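You operate a simulated robot arm through the tools that you are given. There is no shell and no other tool. Be economical: measure what you need, move in short steps, check, and stop when the job is done.

Carry out the task below with a simulated robot arm. There is one attempt and no reset: what you move stays moved.

Task
Put the silver tin on the top of the repair bench away on the upper shelf of the blue rack. Put the white sensor on the top of the orange bench mat. Take the small green box and leave it on the top of the parts stand. Take the clean blue filter from the desk top and leave it on the top of the repair bench. Do these in any order. Set down upright: silver tin, small green box, clean blue filter.

Only the result counts: the job must be done as asked and must still hold three seconds after the hand-in. Knocking over, shifting, dropping, spilling or breaking anything else fails it.

Robot
A 7-joint arm with a two-finger parallel gripper on a trunk, on a base that drives. Base frame: it is fixed to the floor where the robot stands at the start and does not move with it; the origin is under the middle of the robot, x ahead of it, y to its left, z up; the surface under the hand at the start is at about z = 0.863. Lengths are in m, angles in degrees, forces in N, time in s.
With the tool pointing down near the work surface it reaches from about 0.28 to 0.72 m from the robot's upright axis, wherever it stands. Its first joint turns from -166.0 to 166.0 degrees. Places, roughly: clean blue filter (5x5x7 cm) [-3.9, -0.5, 0.9]; silver tin (7x7x8 cm) [0.6, -0.1, 0.9]; small green box (7x10x11 cm) [-1.1, -4, 0.5]; top of the orange bench mat [0.5, -1.6, 0.9]; top of the parts stand [-2.4, 0.2, 0.4]; top of the repair bench [0.7, -0.3, 0.9]; upper shelf of the blue rack [-1.3, -4.1, 1.2]; white sensor [0.75, -0.25, 0.75]. Payload 1.57 kg.
The TCP is the grasp point between the finger pads, 0.03 m short of the fingertips. In the tool frame z runs along the fingers and y along their closing line. The gripper opens to 0.08 m. The fingers are 0.017 m wide and 0.012 m thick; the gripper's body (0.04 by 0.082 m) begins 0.08 m behind the TCP.
Orientation is told as [roll, pitch, yaw] about the base's x, y, z axes, in that order, counted from this pose: with the fingers straight down and closing along the base's y, the tool's x points along the base's -x, its y along +y and its z along -z.

Tools
- The arm moves only by the tool play_rows. Its argument "series" is a list of rows, each a list of 7 numbers: the shift along the tool's x, y, z in m, then the turn, a rotation vector about the tool's x, y, z in degrees, then the finger opening in m, from 0 to 0.08. In form: [[tx, ty, tz, ax, ay, az, grip], ...]. A call has 1 to 10 rows; each row shifts and turns the commanded pose from where the row before left it, along the tool's axes as they then stand. A row lasts 0.2 s, in which the tool goes at most 0.05 m and 8.6 degrees; a call with a longer step from one row to the next is refused whole, and so is a gripper value outside its range. A pose out of reach is approached as far as the arm can. The call stops where the force on the tool passes 40 N (or 10 N more than at its start, if that is more) or the arm is blocked; 0.2 s more then pass. The fingers move at their own pace (about 0.072 m/s each) and stop on an object; they squeeze with about 27 N. The grip force told is the motor's: it shows also when the fingers shut on nothing. Time passes only in rows, and 0.2 s behind the last, so rows that do not move let the fingers close. It gives the time, the measured TCP pose, the force on the tool (base axes), the opening and the grip force at its end, in the units of the frame above (readings bear some noise), with the torque about the TCP (base axes, N m) and any sound that the robot's microphone picked up.
- Cameras (640 x 400 px; columns grow to the right, rows downward): "scene" is now at [-0.0153, 0.0919, 1.3973]; the picture's right is [-0.54, -0.84, 0.00], its down [-0.45, 0.29, -0.85] and it looks along [0.71, -0.46, -0.53] (base axes); focal length 274 px, centre (320, 200). "wrist" rides on the gripper at [0.072, -0.007, -0.122] in the tool frame; the picture's right is [0.09, 1.00, 0.00], its down [-0.84, 0.08, -0.54] and it looks along [-0.54, 0.05, 0.84] (tool axes); focal length 238 px, centre (320, 200).
- snapshot(camera): a new picture of that camera. The clock stands still meanwhile.
- move_column(by): slides the trunk up (or, below 0, down) by that many m; the arm and the scene camera ride with it, the base frame stays. It gives what a move gives, with no picture.
- roll_base(legs): drives the robot by 1 to 6 legs, each [ahead, left, turn to the left] in m, m and degrees, along the robot's own axes; the way and the turn of a leg run together, so that a leg with both is an arc; at most 1.5 m and 180 degrees a leg. The arm and the cameras ride along, it lands a little off, and it stops where it bumps. It gives what a move gives.
- head_to(pan, tilt): turns the head with the scene camera to pan (to the left, within 86 degrees either way) and tilt (down, from -29 to 69), counted from straight ahead of the robot. It gives what a move gives.
- probe_pixels(camera, pixels): for up to 12 pixels [column, row] of the newest picture of that camera ("zoom" is the newest enlarged one), the place [x, y, z] in the base frame of the surface seen there, good to about 0.003 m. The clock stands still meanwhile.
- zoom(camera, box): a new picture of the part [left, top, right, bottom] of that camera's present view, enlarged. The clock stands still meanwhile.
- finish_job(): hands the job in; it is judged then, once.

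Go step by step. Measure first, check grasps and placings, and put right what went wrong. The budget is 110 turns and 98 pictures, counting those below and the enlarged ones. Unless the task says otherwise, let go and move clear before handing in, and close with one line.

The tools are called after ">>>" as a command line: name --pt "numbers of a row" for each row, then --argument value for the rest, lists and objects as JSON in quotes. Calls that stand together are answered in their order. play_rows: Moves the arm, as the interface text tells. Its arguments: {"type":"object","properties":{"series":{"type":"array"}},"required":["series"]} The other tools are called the same way: move_column (by) slides the trunk up or down; roll_base (legs) drives the base; head_to (pan, tilt) turns the head that bears the scene camera; snapshot (camera) takes a picture; probe_pixels (camera, pixels) gives the place of the surface under pixels of a picture; zoom (camera, box) takes an enlarged picture of a part of a camera's view; finish_job () hands the job in.

At the start:

```text
t: 0.0
position: [0.4042, -0.0774, 1.1531]
tool_rot: [0.0, -0.1, 0.1]
contact_force: [0.5, 0.2, 0.0]
moment: [-0.01, -0.03, -0.02]
width: 0.0799
grip_force: 0.1
trunk travel left (down, up): [-0.05, 0.065]
robot x, y, heading: [0.0013, -0.0, 0.3]
head pan, tilt: [-32.8, 32.2]
```

scene: 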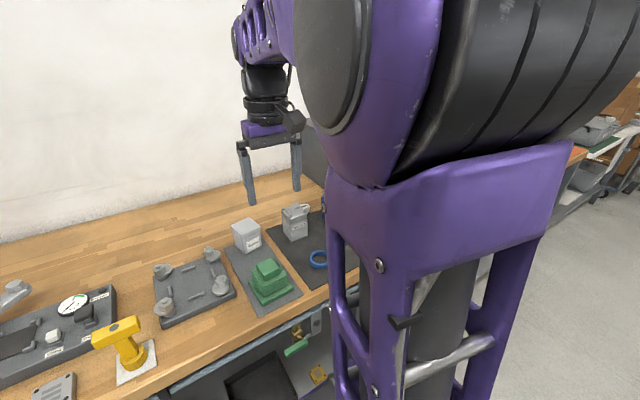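
wrist: 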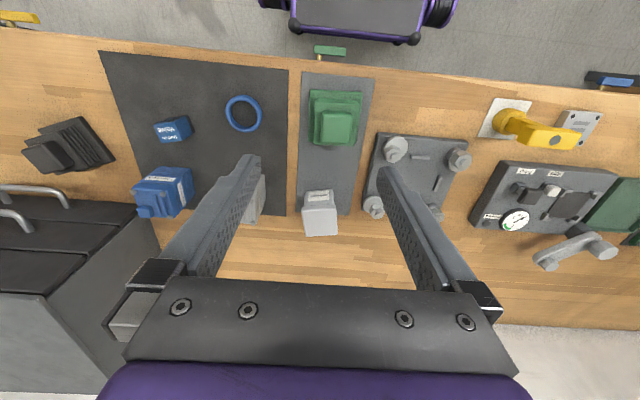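

The wrist picture shows two silver-grey items, near (320,213) and (257,200), plus a drawer unit at the left. I'll probe these and look at the items closer.

>>> probe_pixels --camera "wrist" --pixels '[[320, 197], [320, 220], [258, 200], [335, 130], [165, 190], [172, 130], [300, 230], [20, 240], [345, 90], [330, 50], [100, 260], [260, 290]]'

>>> zoom --camera "scene" --box '[200, 180, 360, 400]'

>>> probe_pixels --camera "scene" --pixels '[[246, 226], [295, 213], [290, 225], [295, 348], [317, 375], [262, 380], [265, 268], [590, 130], [620, 100]]'

```text
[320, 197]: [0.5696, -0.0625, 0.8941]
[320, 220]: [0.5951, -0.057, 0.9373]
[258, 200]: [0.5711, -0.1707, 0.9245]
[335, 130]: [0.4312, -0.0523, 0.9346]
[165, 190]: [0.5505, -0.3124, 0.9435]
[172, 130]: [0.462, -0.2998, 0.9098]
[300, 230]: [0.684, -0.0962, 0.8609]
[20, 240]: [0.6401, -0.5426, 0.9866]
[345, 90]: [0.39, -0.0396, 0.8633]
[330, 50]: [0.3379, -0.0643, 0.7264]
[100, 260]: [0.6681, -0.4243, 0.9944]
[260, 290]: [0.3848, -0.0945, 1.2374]
```

```text
1.82 times, centred on (280, 290) of scene
```

zoom: 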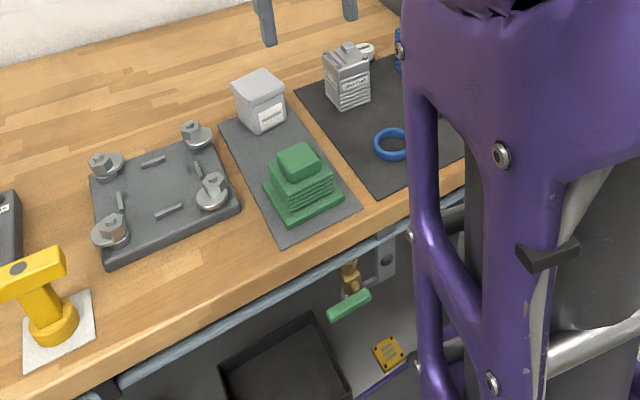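

```text
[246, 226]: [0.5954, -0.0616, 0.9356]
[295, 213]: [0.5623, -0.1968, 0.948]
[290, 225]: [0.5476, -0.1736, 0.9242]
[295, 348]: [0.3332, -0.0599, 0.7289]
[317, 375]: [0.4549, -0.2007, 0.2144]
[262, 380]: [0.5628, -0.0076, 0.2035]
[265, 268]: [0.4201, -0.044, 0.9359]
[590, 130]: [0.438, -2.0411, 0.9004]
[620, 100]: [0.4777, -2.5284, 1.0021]
```

Silver tin candidates: the box at (0.595,-0.06) or the labelled one at (0.56,-0.18). The sensor isn't visible yet. I'll look around with the head and zoom on the wrist view.

>>> zoom --camera "wrist" --box '[0, 30, 380, 270]'

>>> head_to --pan -80 --tilt 20

>>> snapshot --camera "scene"

>>> head_to --pan 0 --tilt 40

>>> snapshot --camera "scene"

```text
1.67 times, centred on (190, 150) of wrist
```

zoom: 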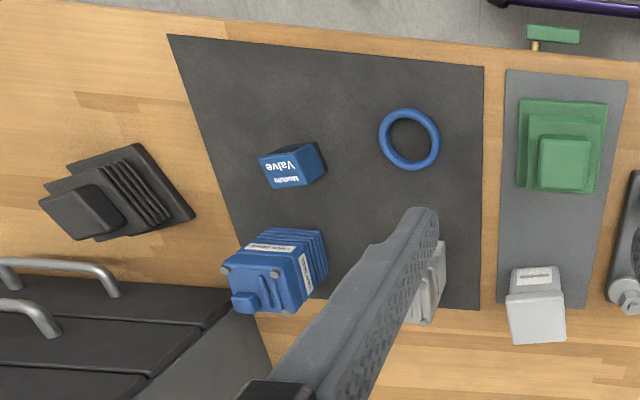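

```text
t: 1.1
position: [0.4048, -0.0785, 1.153]
tool_rot: [0.0, 0.1, 0.0]
contact_force: [-0.6, -0.3, -0.4]
moment: [0.0, 0.01, 0.02]
width: 0.0801
grip_force: 0.1
trunk travel left (down, up): [-0.05, 0.065]
robot x, y, heading: [-0.0007, 0.0, -0.2]
head pan, tilt: [-80.0, 20.0]
```

```text
93 pictures are left
```

scene: 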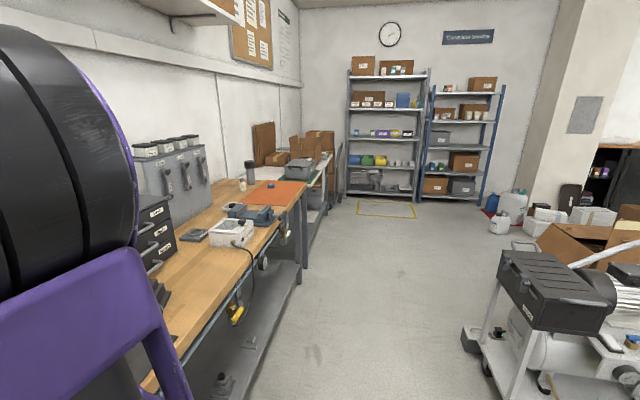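

```text
t: 2.7
position: [0.4039, -0.0792, 1.1528]
tool_rot: [0.0, 0.0, 0.0]
contact_force: [-0.9, -0.7, -0.2]
moment: [-0.02, 0.01, 0.01]
width: 0.0801
grip_force: 0.1
trunk travel left (down, up): [-0.05, 0.065]
robot x, y, heading: [-0.0001, -0.003, 0.3]
head pan, tilt: [0.0, 40.0]
```

```text
92 pictures are left
```

scene: 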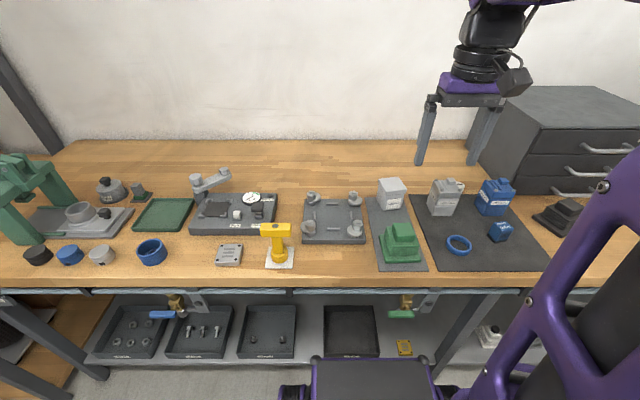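

I see the tin candidates at (392,193) and (445,197), a drawer unit at right, and a white thing below at (490,335). Zooming in on these.

>>> zoom --camera "scene" --box '[360, 80, 640, 260]'

>>> zoom --camera "scene" --box '[380, 260, 600, 400]'

>>> probe_pixels --camera "scene" --pixels '[[391, 181], [445, 184], [490, 335], [580, 100], [545, 135], [600, 150], [500, 200], [404, 348], [250, 150], [100, 150], [445, 200], [391, 195]]'

```text
2.22 times, centred on (500, 170) of scene
```

zoom: 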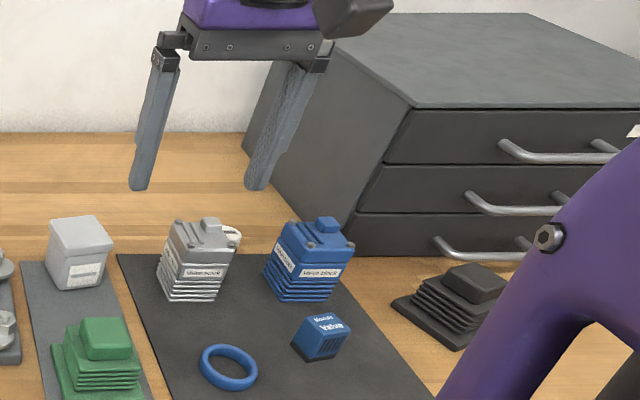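

```text
2.86 times, centred on (490, 330) of scene
```

zoom: 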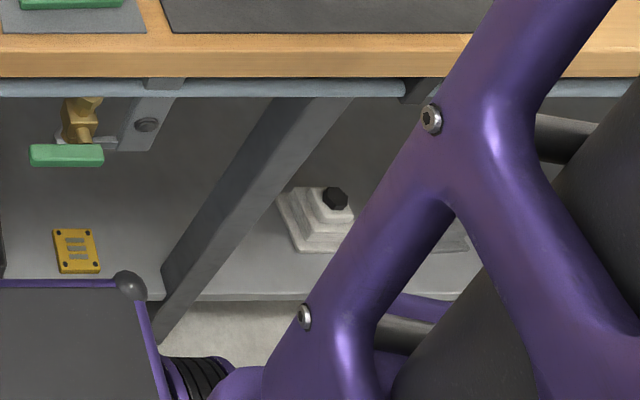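

```text
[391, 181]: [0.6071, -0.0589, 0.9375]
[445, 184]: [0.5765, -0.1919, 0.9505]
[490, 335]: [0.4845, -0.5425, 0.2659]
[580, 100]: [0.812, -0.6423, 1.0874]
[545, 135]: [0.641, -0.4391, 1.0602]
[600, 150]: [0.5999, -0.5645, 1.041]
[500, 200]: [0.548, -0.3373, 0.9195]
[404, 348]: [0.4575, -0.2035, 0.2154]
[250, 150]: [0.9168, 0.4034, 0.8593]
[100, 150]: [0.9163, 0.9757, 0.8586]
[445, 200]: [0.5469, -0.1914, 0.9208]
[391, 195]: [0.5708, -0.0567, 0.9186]
```

The silver tin is the box at (0.60,-0.06), top 0.9375. A white ring-ish object sits behind the grey valve block at (458,183); I'll zoom on it.

>>> zoom --camera "scene" --box '[420, 160, 500, 220]'

>>> head_to --pan -70 --tilt 40

>>> snapshot --camera "scene"

>>> zoom --camera "scene" --box '[100, 60, 360, 240]'

```text
6.67 times, centred on (460, 190) of scene
```

zoom: 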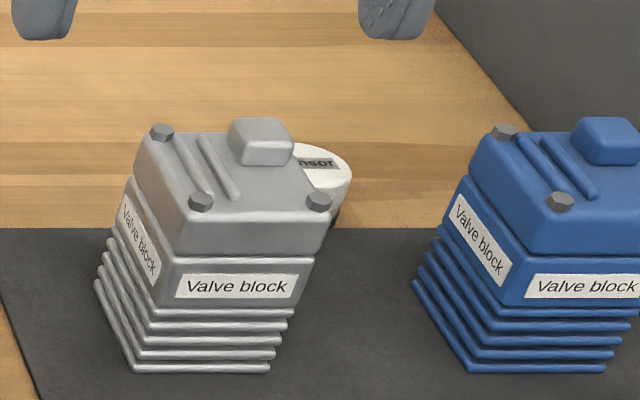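

```text
t: 4.1
position: [0.4048, -0.0785, 1.1527]
tool_rot: [0.0, 0.0, 0.0]
contact_force: [0.3, 0.1, 0.4]
moment: [-0.05, 0.0, -0.02]
width: 0.0801
grip_force: 0.1
trunk travel left (down, up): [-0.05, 0.065]
robot x, y, heading: [-0.0001, 0.0014, 0.2]
head pan, tilt: [-70.0, 40.0]
```

```text
88 pictures are left
```

scene: 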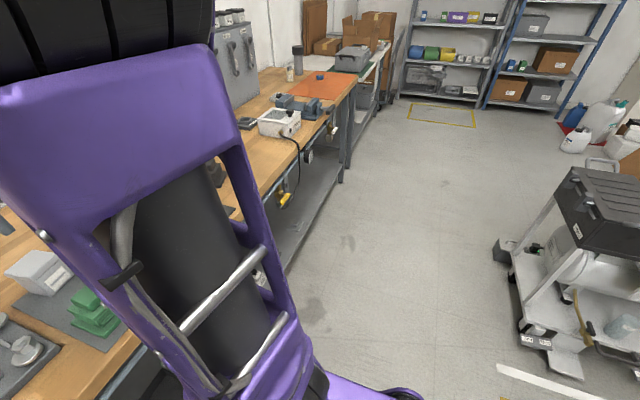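

```text
2.22 times, centred on (230, 150) of scene
```

zoom: 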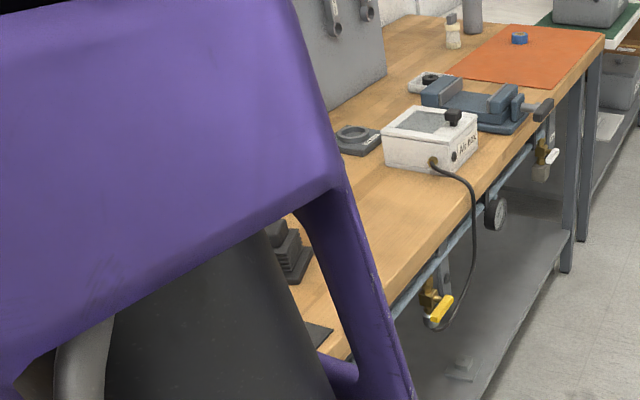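

The sensor stands behind the grey valve block (label "Sensor"). I'll shift the hand over it for a wrist look.

>>> play_rows --pt "0 -0.045 0 0 0 0 0.08" --pt "0 -0.045 0 0 0 0 0.08" --pt "-0.03 -0.035 0 0 0 0 0.08" --pt "-0.02 0 0 0 0 0 0.08"

>>> snapshot --camera "wrist"

>>> zoom --camera "wrist" --box '[240, 80, 440, 280]'

```text
t: 5.1
position: [0.4545, -0.2045, 1.1549]
tool_rot: [0.0, 0.0, 0.0]
contact_force: [-0.3, -0.4, 0.3]
moment: [0.0, -0.01, -0.02]
width: 0.08
grip_force: 0.0
trunk travel left (down, up): [-0.05, 0.065]
robot x, y, heading: [-0.0011, -0.0031, 0.1]
head pan, tilt: [-70.0, 40.0]
```

```text
86 pictures are left
```

wrist: 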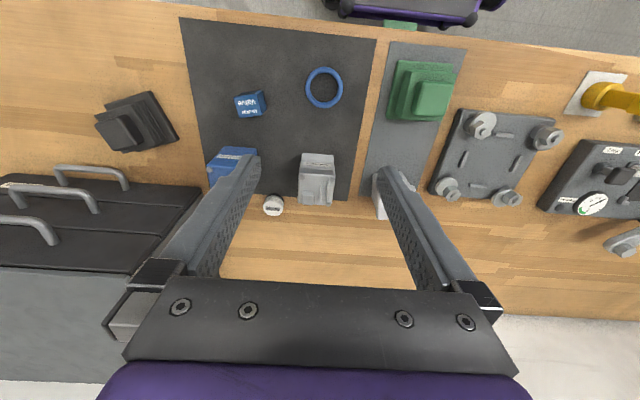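

```text
2.00 times, centred on (340, 180) of wrist
```

zoom: 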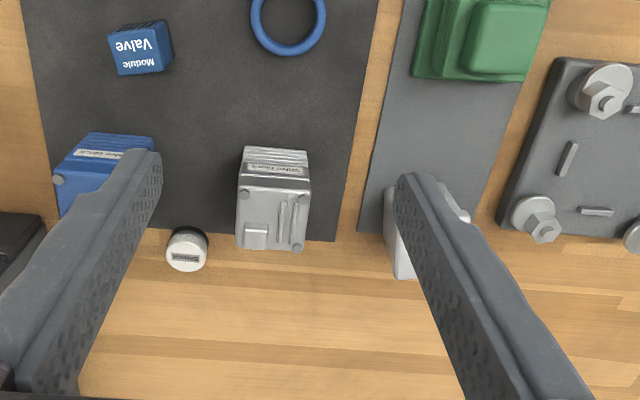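

The sensor is the small round white thing at wrist (273,204). Measure it, the valve block, and the tin.

>>> probe_pixels --camera "zoom" --pixels '[[185, 258], [170, 245], [203, 245], [186, 270], [187, 232], [270, 205], [245, 240], [300, 245], [150, 150], [60, 200], [150, 280]]'

>>> probe_pixels --camera "wrist" --pixels '[[380, 215], [377, 180], [411, 180]]'

```text
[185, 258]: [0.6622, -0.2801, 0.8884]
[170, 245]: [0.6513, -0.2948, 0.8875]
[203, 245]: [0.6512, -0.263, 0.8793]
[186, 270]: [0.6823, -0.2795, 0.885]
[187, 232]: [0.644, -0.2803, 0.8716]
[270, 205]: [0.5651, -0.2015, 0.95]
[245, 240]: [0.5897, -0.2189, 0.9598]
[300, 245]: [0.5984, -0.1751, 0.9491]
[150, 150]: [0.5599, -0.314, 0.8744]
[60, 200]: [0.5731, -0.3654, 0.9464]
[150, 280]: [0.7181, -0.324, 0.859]
```

```text
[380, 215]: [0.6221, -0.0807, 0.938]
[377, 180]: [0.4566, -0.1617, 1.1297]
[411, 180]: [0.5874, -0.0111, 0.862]
```

Sensor centre is about (0.662,-0.279), top 0.888, 3.3 cm wide. I move over it, descend to just above, and check.

>>> play_rows --pt "-0.045 -0.015 0 0 0 0 0.08" --pt "-0.045 -0.015 0 0 0 0 0.08" --pt "-0.045 -0.015 0 0 0 0 0.08" --pt "-0.045 -0.015 0 0 0 0 0.08" --pt "-0.0275 -0.0145 0 0 0 0 0.08" --pt "0 0 0.045 0 0 0 0.08" --pt "0 0 0.045 0 0 0 0.08" --pt "0 0 0.045 0 0 0 0.08" --pt "0 0 0.025 0 0 0 0.08"

>>> snapshot --camera "wrist"

```text
t: 7.0
position: [0.5998, -0.2586, 0.9904]
tool_rot: [-0.6, -1.4, 0.0]
contact_force: [-4.2, 0.3, 17.9]
moment: [0.77, 0.26, 0.22]
width: 0.08
grip_force: 0.0
out of reach, approached as far as the arm can: row 4, 5
trunk travel left (down, up): [-0.05, 0.065]
robot x, y, heading: [0.0009, 0.0012, -0.0]
head pan, tilt: [-70.0, 40.0]
stopped in row 9: the force on the tool passed its limit at 56 N (the readings are from after the stop); the commanded pose is now the measured one
```

```text
84 pictures are left
```

wrist: 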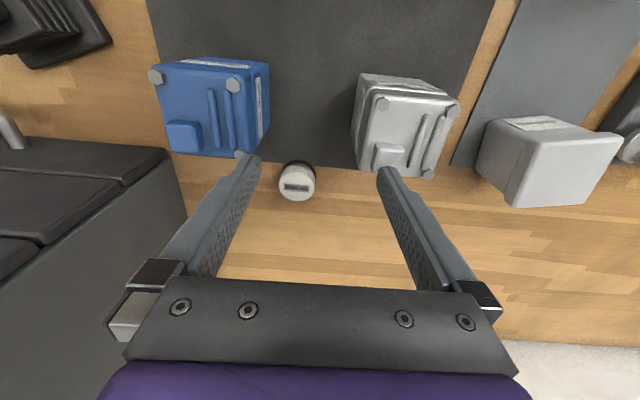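

The far reach fell short and a fingertip pressed onto something (probably the top of the valve block). I lift straight up, retract, and check that nothing shifted.

>>> play_rows --pt "0 0 -0.04 0 0 0 0.08" --pt "0 0 -0.045 0 0 0 0.08" --pt "0 0 -0.045 0 0 0 0.08" --pt "0.04 0 -0.035 0 0 0 0.08" --pt "0.045 0.015 0 0 0 0 0.08" --pt "0.045 0.02 0 0 0 0 0.08" --pt "0.02 0.02 0 0 0 0 0.08"

>>> zoom --camera "wrist" --box '[240, 80, 440, 280]'

>>> probe_pixels --camera "zoom" --pixels '[[185, 258], [270, 205], [245, 240], [300, 245], [60, 200], [150, 150]]'

```text
refused: row 4 steps farther than a row can; nothing moved
```

```text
2.00 times, centred on (340, 180) of wrist
```

zoom: 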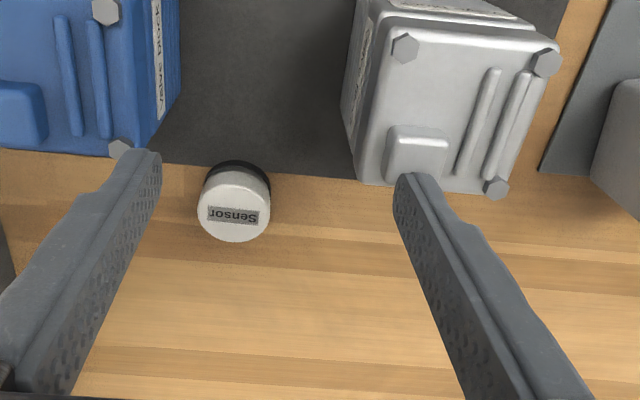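

```text
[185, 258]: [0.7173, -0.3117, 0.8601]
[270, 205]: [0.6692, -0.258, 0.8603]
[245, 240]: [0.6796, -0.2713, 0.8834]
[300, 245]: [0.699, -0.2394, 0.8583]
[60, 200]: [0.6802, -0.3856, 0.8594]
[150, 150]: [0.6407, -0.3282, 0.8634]
```

>>> play_rows --pt "0 0 -0.04 0 0 0 0.08" --pt "0 0 -0.045 0 0 0 0.08" --pt "0 0 -0.045 0 0 0 0.08" --pt "0.03 0 -0.035 0 0 0 0.08" --pt "0.045 0.015 0 0 0 0 0.08" --pt "0.045 0.02 0 0 0 0 0.08" --pt "0.025 0.02 0 0 0 0 0.08"

>>> zoom --camera "wrist" --box '[240, 80, 440, 280]'

>>> probe_pixels --camera "zoom" --pixels '[[185, 258], [270, 205], [245, 240], [300, 245], [60, 200], [150, 150]]'

```text
t: 8.7
position: [0.4524, -0.2039, 1.1489]
tool_rot: [-0.4, -1.2, 0.1]
contact_force: [0.2, 0.1, -0.7]
moment: [0.0, -0.03, -0.01]
width: 0.0802
grip_force: 0.0
trunk travel left (down, up): [-0.05, 0.065]
robot x, y, heading: [-0.0005, 0.0023, -0.2]
head pan, tilt: [-70.0, 40.0]
```

```text
2.00 times, centred on (340, 180) of wrist
```

zoom: 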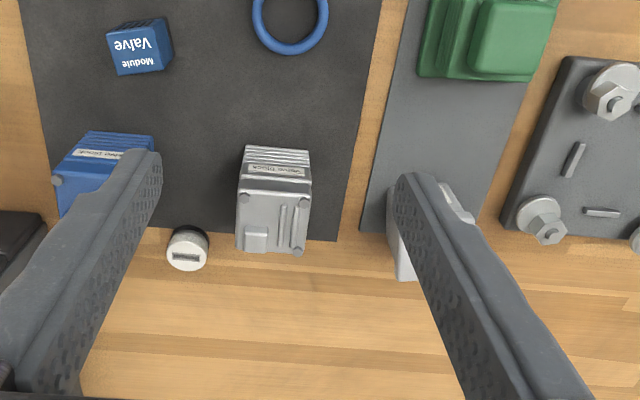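

```text
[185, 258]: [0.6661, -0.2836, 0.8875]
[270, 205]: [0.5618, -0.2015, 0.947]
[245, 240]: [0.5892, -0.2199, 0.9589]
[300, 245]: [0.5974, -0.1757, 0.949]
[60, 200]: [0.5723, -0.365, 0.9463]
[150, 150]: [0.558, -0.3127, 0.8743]
```

The block has not moved (same probe values). I strafe 0.25 m right to bring the sensor within reach straight ahead.

>>> roll_base --legs '[[0, -0.25, 0]]'

>>> play_rows --pt "0 0.045 0 0 0 0 0.08" --pt "0 0.045 0 0 0 0 0.08" --pt "0 0.045 0 0 0 0 0.08" --pt "0 0.04 0.02 0 0 0 0.08" --pt "-0.03 0 0.035 0 0 0 0.08" --pt "-0.035 0 0.03 0 0 0 0.08" --pt "-0.045 0 0.0 0 0 0 0.08"

```text
t: 11.7
position: [0.4491, -0.4581, 1.1475]
tool_rot: [-0.4, -1.1, -0.5]
contact_force: [-0.3, 0.2, 0.5]
moment: [0.01, -0.01, 0.0]
width: 0.0801
grip_force: 0.0
trunk travel left (down, up): [-0.05, 0.065]
robot x, y, heading: [-0.001, -0.2491, -0.6]
head pan, tilt: [-70.0, 40.0]
```

```text
t: 13.3
position: [0.5617, -0.282, 1.0667]
tool_rot: [-0.4, -1.1, -0.5]
contact_force: [-0.2, -0.2, 0.1]
moment: [-0.01, -0.02, -0.02]
width: 0.08
grip_force: 0.0
trunk travel left (down, up): [-0.05, 0.065]
robot x, y, heading: [0.0008, -0.2487, -0.4]
head pan, tilt: [-70.0, 40.0]
```

>>> play_rows --pt "-0.03 0 0.02 0 0 0 0.08" --pt "-0.035 0 0 0 0 0 0.08" --pt "-0.037 0 0 0 0 0 0.08" --pt "0 0 0.03 0 0 0 0.08" --pt "0 0 0 0 0 0 0.08"

>>> snapshot --camera "wrist"

>>> probe_pixels --camera "wrist" --pixels '[[320, 110], [320, 130], [310, 120], [330, 120], [320, 150]]'

```text
t: 14.5
position: [0.6659, -0.2848, 1.015]
tool_rot: [-0.4, -0.9, -0.6]
contact_force: [0.7, 0.1, 0.3]
moment: [0.0, -0.01, 0.0]
width: 0.08
grip_force: 0.0
trunk travel left (down, up): [-0.05, 0.065]
robot x, y, heading: [0.0001, -0.244, -0.3]
head pan, tilt: [-70.0, 40.0]
```

```text
81 pictures are left
```

wrist: 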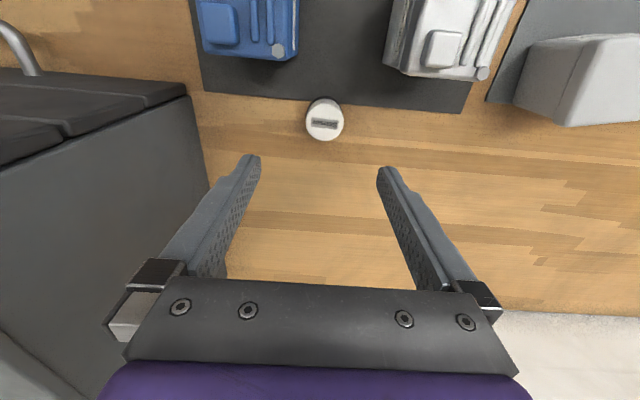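

```text
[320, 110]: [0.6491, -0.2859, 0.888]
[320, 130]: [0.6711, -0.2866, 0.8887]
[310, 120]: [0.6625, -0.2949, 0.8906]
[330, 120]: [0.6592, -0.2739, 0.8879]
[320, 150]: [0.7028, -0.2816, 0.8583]
```

Sensor centre ≈ (0.662,-0.281); hand at (0.666,-0.285). Small correction, descend 0.12 m and close.

>>> play_rows --pt "0.004 0.003 0.03 0 0 0 0.08" --pt "0 0 0.045 0 0 0 0.08" --pt "0 0 0.035 0 0 0 0.08" --pt "0 0 0.011 0 0 0 0.08" --pt "0 0 0 0 0 0 0.0" --pt "0 0 0 0 0 0 0.0" --pt "0 0 0 0 0 0 0.0"

>>> snapshot --camera "wrist"

```text
t: 16.1
position: [0.6627, -0.2799, 0.8936]
tool_rot: [-0.5, -1.0, -0.4]
contact_force: [-0.3, -0.8, -0.1]
moment: [0.0, -0.02, -0.02]
width: 0.0385
grip_force: 27.4
trunk travel left (down, up): [-0.05, 0.065]
robot x, y, heading: [-0.0011, -0.2483, -0.2]
head pan, tilt: [-70.0, 40.0]
```

```text
80 pictures are left
```

wrist: 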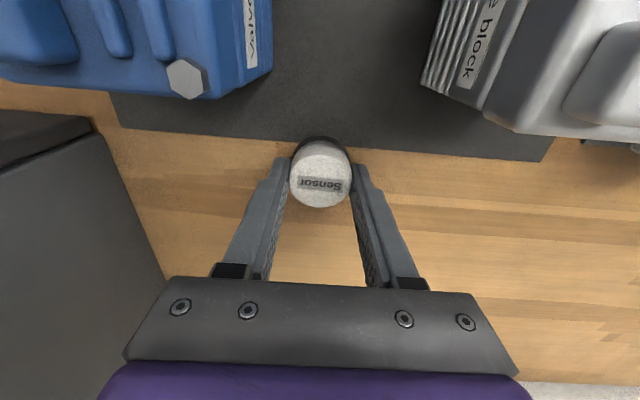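

The sensor is held (width 0.0385, 27 N). Lift, retract and then raise.

>>> play_rows --pt "0 0 -0.045 0 0 0 0.0" --pt "0 0 -0.045 0 0 0 0.0" --pt "0 0 -0.045 0 0 0 0.0" --pt "0.045 0 -0.01 0 0 0 0.0" --pt "0.045 0 -0.015 0 0 0 0.0" --pt "0.045 0 -0.015 0 0 0 0.0" --pt "0.045 0 -0.015 0 0 0 0.0" --pt "0.045 0 -0.02 0 0 0 0.0" --pt "0.02 0 -0.045 0 0 0 0.0"

>>> head_to --pan -80 --tilt 25

>>> snapshot --camera "scene"

```text
t: 18.1
position: [0.417, -0.2803, 1.145]
tool_rot: [-0.4, -1.0, -0.6]
contact_force: [0.0, 0.0, -0.5]
moment: [-0.01, 0.02, 0.02]
width: 0.0385
grip_force: 27.1
trunk travel left (down, up): [-0.05, 0.065]
robot x, y, heading: [0.0018, -0.2461, -0.5]
head pan, tilt: [-70.0, 40.0]
```

```text
t: 18.8
position: [0.4172, -0.2793, 1.145]
tool_rot: [-0.4, -1.2, -0.5]
contact_force: [0.4, -0.5, -0.8]
moment: [-0.01, 0.0, 0.02]
width: 0.0385
grip_force: 26.5
trunk travel left (down, up): [-0.05, 0.065]
robot x, y, heading: [0.0001, -0.2551, -0.5]
head pan, tilt: [-80.0, 25.0]
```

```text
79 pictures are left
```

scene: 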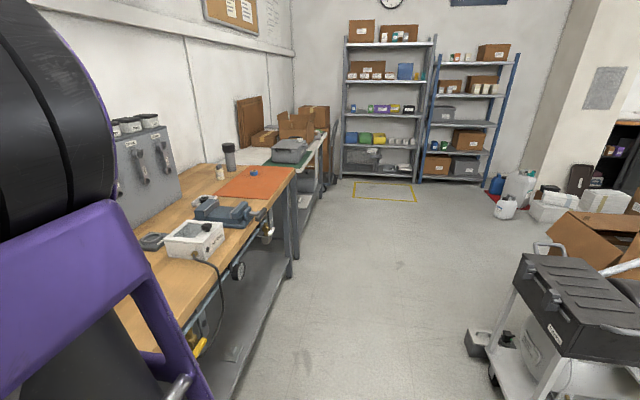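

The mat is at (255,183) with a blue thing at (255,173). Probe mat, nearby obstacles, and both racks' shelves.

>>> probe_pixels --camera "scene" --pixels '[[240, 168], [290, 172], [220, 192], [272, 198], [255, 173], [250, 188], [245, 215], [262, 215], [230, 150], [285, 150], [300, 250], [290, 280]]'

>>> zoom --camera "scene" --box '[330, 10, 530, 210]'

>>> probe_pixels --camera "zoom" --pixels '[[345, 170], [520, 150], [430, 175], [420, 270], [430, 372], [450, 290], [330, 540], [560, 220], [600, 140], [120, 220], [480, 270], [390, 325]]'

```text
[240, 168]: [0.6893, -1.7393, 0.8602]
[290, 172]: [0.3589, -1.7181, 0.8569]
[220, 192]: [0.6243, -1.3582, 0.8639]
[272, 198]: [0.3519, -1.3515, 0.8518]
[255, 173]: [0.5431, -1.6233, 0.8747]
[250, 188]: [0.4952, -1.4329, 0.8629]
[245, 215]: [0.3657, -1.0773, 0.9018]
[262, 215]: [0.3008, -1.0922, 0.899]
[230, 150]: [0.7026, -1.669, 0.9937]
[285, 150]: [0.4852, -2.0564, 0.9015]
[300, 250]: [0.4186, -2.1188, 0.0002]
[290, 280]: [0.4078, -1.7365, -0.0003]
```

```text
2.00 times, centred on (430, 110) of scene
```

zoom: 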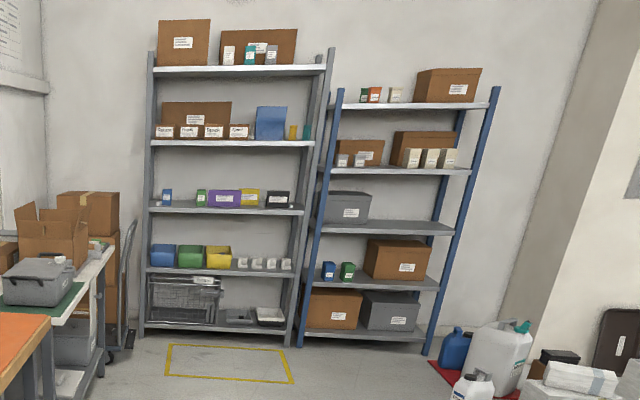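

```text
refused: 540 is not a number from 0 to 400
```

>>> probe_pixels --camera "zoom" --pixels '[[345, 173], [460, 170], [340, 162], [445, 160], [340, 232], [430, 285], [347, 271], [480, 270], [328, 271], [490, 106], [360, 155], [380, 172]]'

>>> roll_base --legs '[[-0.25, 0, 0], [0, -1.22, 0]]'

>>> head_to --pan -40 --tilt 40

>>> snapshot --camera "scene"

```text
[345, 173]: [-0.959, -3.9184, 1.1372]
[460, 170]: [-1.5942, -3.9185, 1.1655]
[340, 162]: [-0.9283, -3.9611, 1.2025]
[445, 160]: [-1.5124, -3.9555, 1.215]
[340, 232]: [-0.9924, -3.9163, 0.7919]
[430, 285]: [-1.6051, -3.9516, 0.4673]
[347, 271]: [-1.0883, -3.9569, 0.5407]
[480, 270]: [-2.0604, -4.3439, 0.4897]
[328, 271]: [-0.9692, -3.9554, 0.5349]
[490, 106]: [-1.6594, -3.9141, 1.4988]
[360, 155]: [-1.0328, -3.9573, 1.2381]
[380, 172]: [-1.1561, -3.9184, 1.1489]
```

```text
t: 32.3
position: [0.1325, -1.5156, 1.1456]
tool_rot: [-0.3, -1.2, -2.5]
contact_force: [-0.9, 0.4, -0.6]
moment: [-0.01, 0.03, 0.0]
width: 0.0382
grip_force: 27.0
trunk travel left (down, up): [-0.05, 0.065]
robot x, y, heading: [-0.2843, -1.4713, -2.6]
head pan, tilt: [-80.0, 25.0]
```

```text
t: 33.3
position: [0.1324, -1.5143, 1.1454]
tool_rot: [-0.4, -1.2, -2.5]
contact_force: [-0.3, -1.0, -0.1]
moment: [0.0, 0.0, 0.02]
width: 0.0383
grip_force: 27.3
trunk travel left (down, up): [-0.05, 0.065]
robot x, y, heading: [-0.2886, -1.4719, -2.7]
head pan, tilt: [-40.0, 40.0]
```

```text
77 pictures are left
```

scene: 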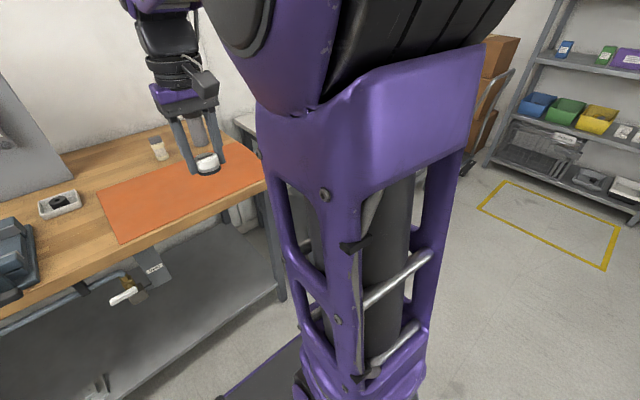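

A white tap lever at (125,297) sticks out of the bench front; check its place before approaching.

>>> probe_pixels --camera "scene" --pixels '[[115, 301], [130, 285], [98, 192], [118, 242], [150, 210], [20, 250], [6, 296], [58, 212], [262, 180], [160, 185]]'

```text
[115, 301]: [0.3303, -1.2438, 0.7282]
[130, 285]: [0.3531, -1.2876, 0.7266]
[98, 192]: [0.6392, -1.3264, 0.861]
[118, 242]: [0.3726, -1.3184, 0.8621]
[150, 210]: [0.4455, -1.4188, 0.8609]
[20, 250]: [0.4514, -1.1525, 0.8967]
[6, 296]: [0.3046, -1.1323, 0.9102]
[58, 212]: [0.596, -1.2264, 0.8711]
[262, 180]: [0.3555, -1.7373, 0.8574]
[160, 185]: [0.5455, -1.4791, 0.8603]
```

Levers stay at x ≥ 0.33, so there is room. Drive ahead 0.2 m, straightening.

>>> roll_base --legs '[[0.2, 0, 2.6]]'

```text
t: 35.0
position: [0.3388, -1.4983, 1.145]
tool_rot: [-0.4, -1.0, 0.4]
contact_force: [-0.1, -0.3, -1.1]
moment: [-0.01, -0.01, -0.03]
width: 0.0383
grip_force: 27.3
trunk travel left (down, up): [-0.05, 0.065]
robot x, y, heading: [-0.0785, -1.4787, 0.6]
head pan, tilt: [-40.0, 40.0]
```

>>> play_rows --pt "-0.045 0 0 0 0 0 0" --pt "-0.045 0 0 0 0 0 0" --pt "-0.026 0 0.03 0 0 0 0" --pt "0 0 0.045 0 0 0 0" --pt "0 0 0.045 0 0 0 0" --pt "0 0 0.045 0 0 0 0" --pt "0 0 0.045 0 0 0 0" --pt "0 0 0.025 0 0 0 0" --pt "0 0 0.011 0 0 0 0"

>>> snapshot --camera "wrist"

```text
t: 37.0
position: [0.4592, -1.5008, 0.8991]
tool_rot: [-0.3, -1.1, 0.2]
contact_force: [-0.4, 0.2, -0.6]
moment: [-0.04, 0.0, 0.01]
width: 0.0384
grip_force: 27.1
trunk travel left (down, up): [-0.05, 0.065]
robot x, y, heading: [-0.0774, -1.4794, 0.4]
head pan, tilt: [-40.0, 40.0]
```

```text
76 pictures are left
```

wrist: 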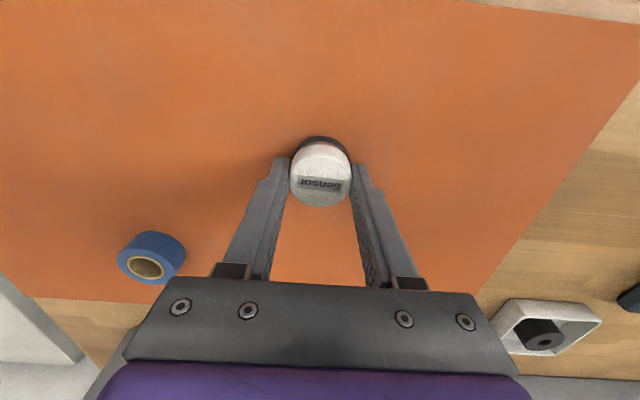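

Sensor is just above the mat, clear of the blue tape roll. Lower a few mm, release, and rise.

>>> play_rows --pt "0 0 0.0035 0 0 0 0" --pt "0 0 0 0 0 0 0" --pt "0 0 0 0 0 0 0.06" --pt "0 0 0 0 0 0 0.08" --pt "0 0 -0.03 0 0 0 0.08" --pt "0 0 -0.045 0 0 0 0.08" --pt "0 0 -0.045 0 0 0 0.08" --pt "0 0 -0.045 0 0 0 0.08" --pt "0.045 0 -0.02 0 0 0 0.08" --pt "0.045 0 -0.02 0 0 0 0.08"

>>> snapshot --camera "wrist"

```text
t: 39.2
position: [0.365, -1.4964, 1.1042]
tool_rot: [-0.4, -1.0, 0.4]
contact_force: [0.8, -0.6, -1.1]
moment: [-0.03, 0.0, -0.04]
width: 0.0801
grip_force: 0.1
trunk travel left (down, up): [-0.05, 0.065]
robot x, y, heading: [-0.0804, -1.4735, 0.3]
head pan, tilt: [-40.0, 40.0]
```

```text
75 pictures are left
```

wrist: 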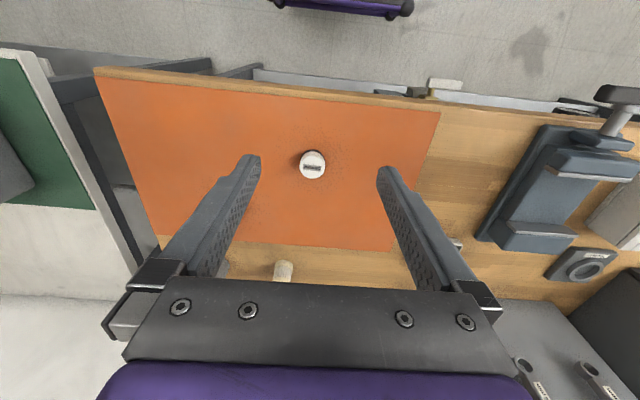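

The sensor rests on the mat at (313,165). I'm near the rack, so green box next: back off and turn to face the rack.

>>> roll_base --legs '[[-0.4, 0, 0], [0, 0, -90]]'

>>> head_to --pan -25 --tilt 20

>>> snapshot --camera "scene"

>>> head_to --pan 25 --tilt 20

>>> snapshot --camera "scene"

```text
t: 41.2
position: [0.075, -1.4994, 1.1056]
tool_rot: [-0.3, -1.3, 0.6]
contact_force: [0.6, -0.5, -1.0]
moment: [-0.05, 0.0, 0.0]
width: 0.08
grip_force: 0.0
trunk travel left (down, up): [-0.05, 0.065]
robot x, y, heading: [-0.3675, -1.4752, 0.7]
head pan, tilt: [-40.0, 40.0]
stopped in leg 1: the robot was blocked; the commanded pose is now the measured one
```

```text
t: 42.0
position: [0.0751, -1.4996, 1.1065]
tool_rot: [-0.4, -1.3, 0.8]
contact_force: [0.6, 0.7, 0.2]
moment: [0.02, 0.06, -0.01]
width: 0.0799
grip_force: 0.0
trunk travel left (down, up): [-0.05, 0.065]
robot x, y, heading: [-0.3735, -1.4807, 0.7]
head pan, tilt: [-25.0, 20.0]
```

```text
74 pictures are left
```

scene: 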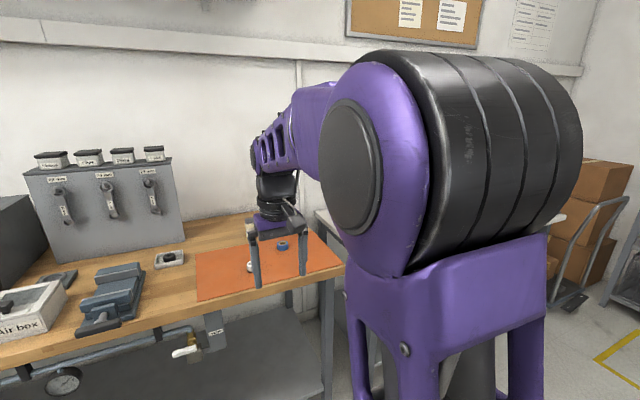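

```text
t: 43.2
position: [0.0748, -1.4981, 1.104]
tool_rot: [-0.5, -1.3, 0.7]
contact_force: [-0.7, -0.2, -0.5]
moment: [0.0, 0.02, -0.01]
width: 0.0799
grip_force: 0.0
trunk travel left (down, up): [-0.05, 0.065]
robot x, y, heading: [-0.3733, -1.4813, 0.7]
head pan, tilt: [25.0, 20.0]
```

```text
73 pictures are left
```

scene: 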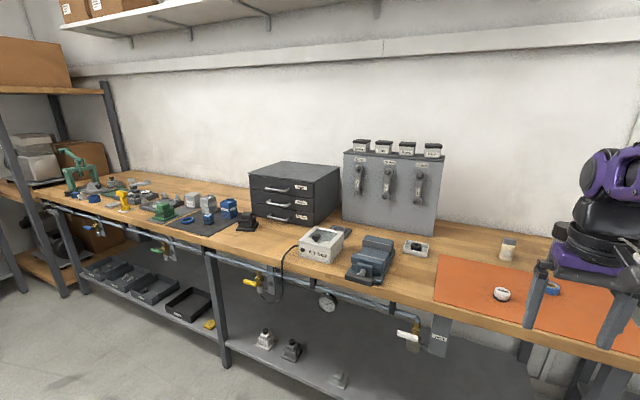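

The drive was blocked behind at x≈-0.37. I go ahead a bit and look toward the right/back for what is there.

>>> roll_base --legs '[[0.08, 0, 0]]'

>>> head_to --pan -86 --tilt 45

>>> snapshot --camera "scene"

```text
t: 44.3
position: [0.1551, -1.496, 1.1046]
tool_rot: [-0.4, -1.3, 0.9]
contact_force: [0.2, -0.3, -0.3]
moment: [0.01, -0.05, -0.02]
width: 0.0801
grip_force: 0.1
trunk travel left (down, up): [-0.05, 0.065]
robot x, y, heading: [-0.2909, -1.4802, 1.0]
head pan, tilt: [25.0, 20.0]
```

```text
t: 46.2
position: [0.1549, -1.4967, 1.105]
tool_rot: [-0.4, -1.3, 0.9]
contact_force: [0.5, -0.9, -0.3]
moment: [0.01, 0.0, 0.03]
width: 0.08
grip_force: 0.0
trunk travel left (down, up): [-0.05, 0.065]
robot x, y, heading: [-0.2887, -1.4836, 1.0]
head pan, tilt: [-85.9, 45.0]
```

```text
72 pictures are left
```

scene: 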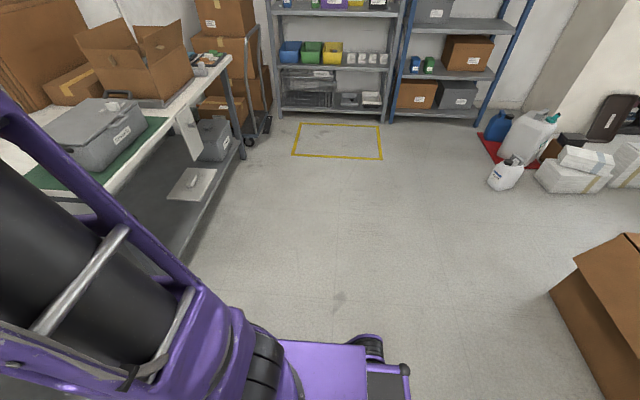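

Clear floor toward the rack. Probe obstacles: the second bench's edge, cartons, rack and the jugs.

>>> probe_pixels --camera "scene" --pixels '[[100, 195], [228, 58], [240, 155], [345, 205], [555, 292], [370, 375], [408, 370], [416, 68], [429, 68], [495, 180], [390, 120], [475, 125]]'

>>> zoom --camera "scene" --box '[380, 0, 560, 130]'

```text
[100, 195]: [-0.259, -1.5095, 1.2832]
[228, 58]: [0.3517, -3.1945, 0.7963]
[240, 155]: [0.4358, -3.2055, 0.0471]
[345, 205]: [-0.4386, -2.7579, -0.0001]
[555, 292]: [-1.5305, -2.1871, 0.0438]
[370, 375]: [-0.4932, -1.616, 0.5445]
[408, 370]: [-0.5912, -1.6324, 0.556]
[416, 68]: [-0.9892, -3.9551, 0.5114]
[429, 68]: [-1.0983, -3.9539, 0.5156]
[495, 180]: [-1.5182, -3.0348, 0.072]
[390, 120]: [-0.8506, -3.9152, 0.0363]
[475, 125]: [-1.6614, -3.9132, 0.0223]
```

```text
3.08 times, centred on (470, 65) of scene
```

zoom: 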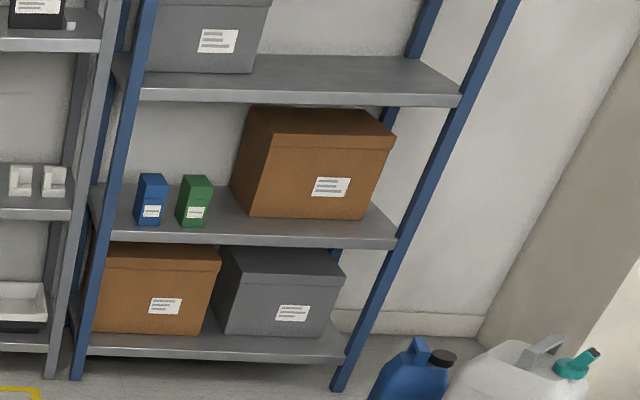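

Path plan: strafe to y≈-2.4, turn to face the rack, then go to about (-1.0,-3.2).

>>> roll_base --legs '[[0, -0.92, 0], [0, 0, -91], [0.4, -0.7, 0], [0.4, 0, 0]]'

>>> head_to --pan 0 --tilt 35

>>> snapshot --camera "scene"

```text
t: 68.7
position: [-0.98, -3.6739, 1.1052]
tool_rot: [-0.4, -1.3, -89.4]
contact_force: [-0.1, 0.4, 0.6]
moment: [-0.02, -0.03, 0.02]
width: 0.08
grip_force: 0.0
trunk travel left (down, up): [-0.05, 0.065]
robot x, y, heading: [-0.9599, -3.2322, -89.1]
head pan, tilt: [-85.9, 45.0]
```

```text
t: 70.2
position: [-0.979, -3.6744, 1.1046]
tool_rot: [-0.4, -1.2, -89.3]
contact_force: [-0.2, 0.4, -0.4]
moment: [-0.02, 0.01, 0.0]
width: 0.0799
grip_force: 0.1
trunk travel left (down, up): [-0.05, 0.065]
robot x, y, heading: [-0.9637, -3.2269, -89.2]
head pan, tilt: [0.0, 35.0]
```

```text
70 pictures are left
```

scene: 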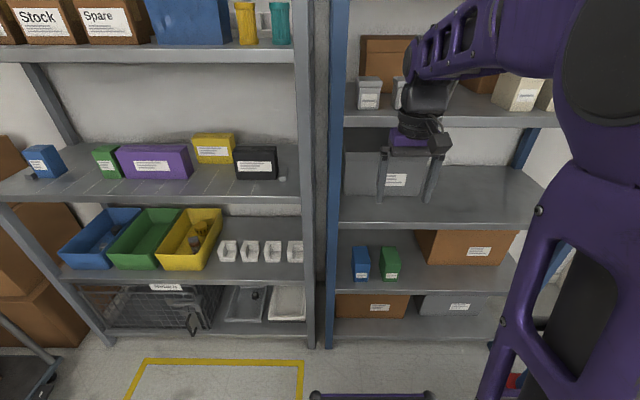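

The green box is at (390,263). Measure it and its neighbours, and the upper shelf contents.

>>> zoom --camera "scene" --box '[320, 210, 480, 310]'

>>> probe_pixels --camera "zoom" --pixels '[[255, 160], [320, 160], [252, 240], [325, 240], [290, 200], [285, 270], [275, 290], [200, 200], [160, 160], [205, 155], [390, 160], [225, 140]]'

>>> probe_pixels --camera "scene" --pixels '[[370, 83], [400, 115], [450, 112], [350, 100], [388, 50], [440, 105], [490, 85], [520, 85], [470, 105], [360, 220], [395, 90], [368, 105]]'

```text
4.00 times, centred on (400, 260) of scene
```

zoom: 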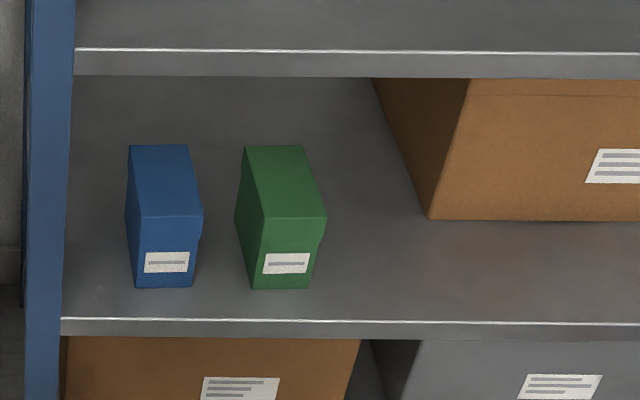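

```text
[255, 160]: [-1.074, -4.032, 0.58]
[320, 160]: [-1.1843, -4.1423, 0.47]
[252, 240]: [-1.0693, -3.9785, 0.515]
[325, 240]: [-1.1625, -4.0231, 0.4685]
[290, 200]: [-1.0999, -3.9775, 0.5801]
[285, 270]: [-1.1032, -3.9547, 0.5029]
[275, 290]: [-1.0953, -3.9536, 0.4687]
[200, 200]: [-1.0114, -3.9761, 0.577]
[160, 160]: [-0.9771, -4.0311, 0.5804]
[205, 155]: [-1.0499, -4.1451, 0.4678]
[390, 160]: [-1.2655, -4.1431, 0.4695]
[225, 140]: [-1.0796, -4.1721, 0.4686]
```

```text
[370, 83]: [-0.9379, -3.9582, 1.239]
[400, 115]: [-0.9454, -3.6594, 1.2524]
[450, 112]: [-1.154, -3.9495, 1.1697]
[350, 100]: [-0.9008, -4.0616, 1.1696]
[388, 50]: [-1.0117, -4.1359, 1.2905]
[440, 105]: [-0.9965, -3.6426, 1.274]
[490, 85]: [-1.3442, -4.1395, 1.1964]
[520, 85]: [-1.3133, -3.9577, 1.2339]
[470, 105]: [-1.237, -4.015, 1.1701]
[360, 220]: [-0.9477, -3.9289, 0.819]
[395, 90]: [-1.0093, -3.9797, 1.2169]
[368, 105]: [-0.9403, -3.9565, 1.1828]
```

Box: x −1.07…−1.135, front y −3.954, z 0.469–0.58. I'll approach with the tool tilted, so first check how far my base sticks out (bar at (370,396)), and lower the trunk.

>>> probe_pixels --camera "scene" --pixels '[[370, 396], [316, 397], [430, 395], [370, 392]]'

>>> play_rows --pt "0.02 0 0 0 -8 0 0.08" --pt "0.02 0 0 0 -8 0 0.08" --pt "0 0 0 0 -8 0 0.08" --pt "0 0 0 0 -8 0 0.08" --pt "0 0 0 0 -8 0 0.08" --pt "0 0 0 0 -8 0 0.08" --pt "0 0 0 0 -7 0 0.08"

>>> move_column --by -0.05

```text
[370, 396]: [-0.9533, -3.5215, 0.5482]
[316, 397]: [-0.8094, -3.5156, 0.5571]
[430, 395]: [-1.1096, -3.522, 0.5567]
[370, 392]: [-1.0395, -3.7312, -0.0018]
```

```text
t: 71.2
position: [-0.9808, -3.6411, 1.03]
tool_rot: [0.0, -18.9, -89.6]
contact_force: [0.0, -0.7, -0.4]
moment: [0.01, 0.0, 0.03]
width: 0.0802
grip_force: 0.1
trunk travel left (down, up): [-0.05, 0.065]
robot x, y, heading: [-0.9604, -3.2296, -89.2]
head pan, tilt: [0.0, 35.0]
stopped in row 4: the arm was blocked; the commanded pose is now the measured one
```

```text
t: 72.1
position: [-0.9808, -3.6412, 0.9789]
tool_rot: [-0.1, -18.7, -89.4]
contact_force: [-0.2, -0.5, 0.3]
moment: [-0.02, -0.01, -0.01]
width: 0.0799
grip_force: 0.2
trunk travel left (down, up): [0.0, 0.115]
robot x, y, heading: [-0.9599, -3.229, -89.2]
head pan, tilt: [0.0, 35.0]
```

Blocked at -19° tilt and TCP sank. Look what happened.

>>> snapshot --camera "scene"

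>>> snapshot --camera "wrist"

```text
68 pictures are left
```

scene: 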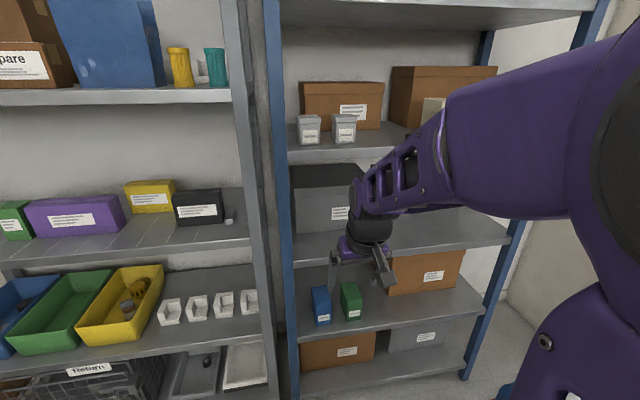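

```text
67 pictures are left
```

wrist: 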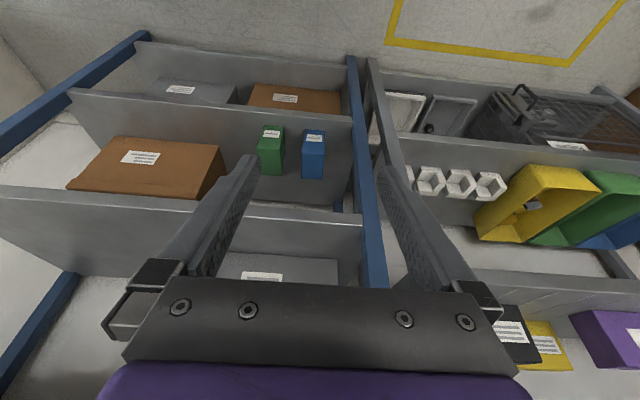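

Nothing touched; probably a joint limit in this posture. Lower first, then continue tilting.

>>> play_rows --pt "0.014 0 0.042 0 0 0 0.08" --pt "0.014 0 0.042 0 0 0 0.08" --pt "0.014 0 0.042 0 0 0 0.08" --pt "0.014 0 0.042 0 0 0 0.08" --pt "0.014 0 0.042 0 0 0 0.08"

>>> play_rows --pt "0 0 0.02 0 -5 0 0.08" --pt "0 0 0.02 0 -5 0 0.08" --pt "0 0 0.02 0 -5 0 0.08" --pt "0 0 0.02 0 -5 0 0.08"

```text
t: 73.3
position: [-0.9784, -3.642, 0.76]
tool_rot: [-0.1, -19.3, -89.4]
contact_force: [-0.6, 0.5, -0.4]
moment: [-0.02, 0.01, 0.0]
width: 0.0801
grip_force: 0.1
trunk travel left (down, up): [0.0, 0.115]
robot x, y, heading: [-0.9587, -3.2283, -89.0]
head pan, tilt: [0.0, 35.0]
```

```text
t: 74.3
position: [-0.9791, -3.679, 0.6884]
tool_rot: [-0.1, -39.3, -89.4]
contact_force: [0.2, -0.2, 0.5]
moment: [-0.01, 0.0, 0.0]
width: 0.0799
grip_force: 0.1
trunk travel left (down, up): [0.0, 0.115]
robot x, y, heading: [-0.9606, -3.2333, -89.3]
head pan, tilt: [0.0, 35.0]
```

Works at lower height. Continue tilting to -55° and lower to z≈0.56, aligning x with the box (-1.103).

>>> play_rows --pt "0 0 0 0 -5 0 0.08" --pt "0 0 0 0 -5 0 0.08" --pt "0 0 0 0 -5.5 0 0.08" --pt "0 -0.04 0 0 0 0 0.08" --pt "0 -0.04 0 0 0 0 0.08" --pt "0 -0.04 0 0 0 0 0.08" --pt "0.033 0 0.023 0 0 0 0.08" --pt "0.033 0 0.023 0 0 0 0.08" --pt "0.033 0 0.023 0 0 0 0.08"

>>> snapshot --camera "scene"

>>> snapshot --camera "wrist"

```text
t: 76.3
position: [-1.0981, -3.6822, 0.5659]
tool_rot: [-0.1, -54.8, -89.3]
contact_force: [0.0, 0.0, 0.4]
moment: [0.04, 0.01, -0.01]
width: 0.08
grip_force: 0.0
trunk travel left (down, up): [0.0, 0.115]
robot x, y, heading: [-0.9568, -3.2299, -89.0]
head pan, tilt: [0.0, 35.0]
```

```text
66 pictures are left
```

scene: 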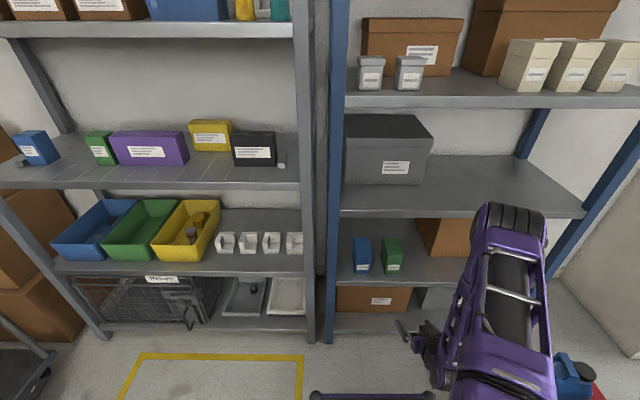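

```text
65 pictures are left
```

wrist: 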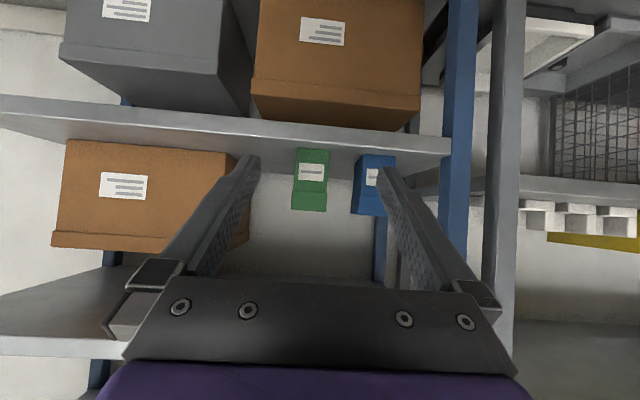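

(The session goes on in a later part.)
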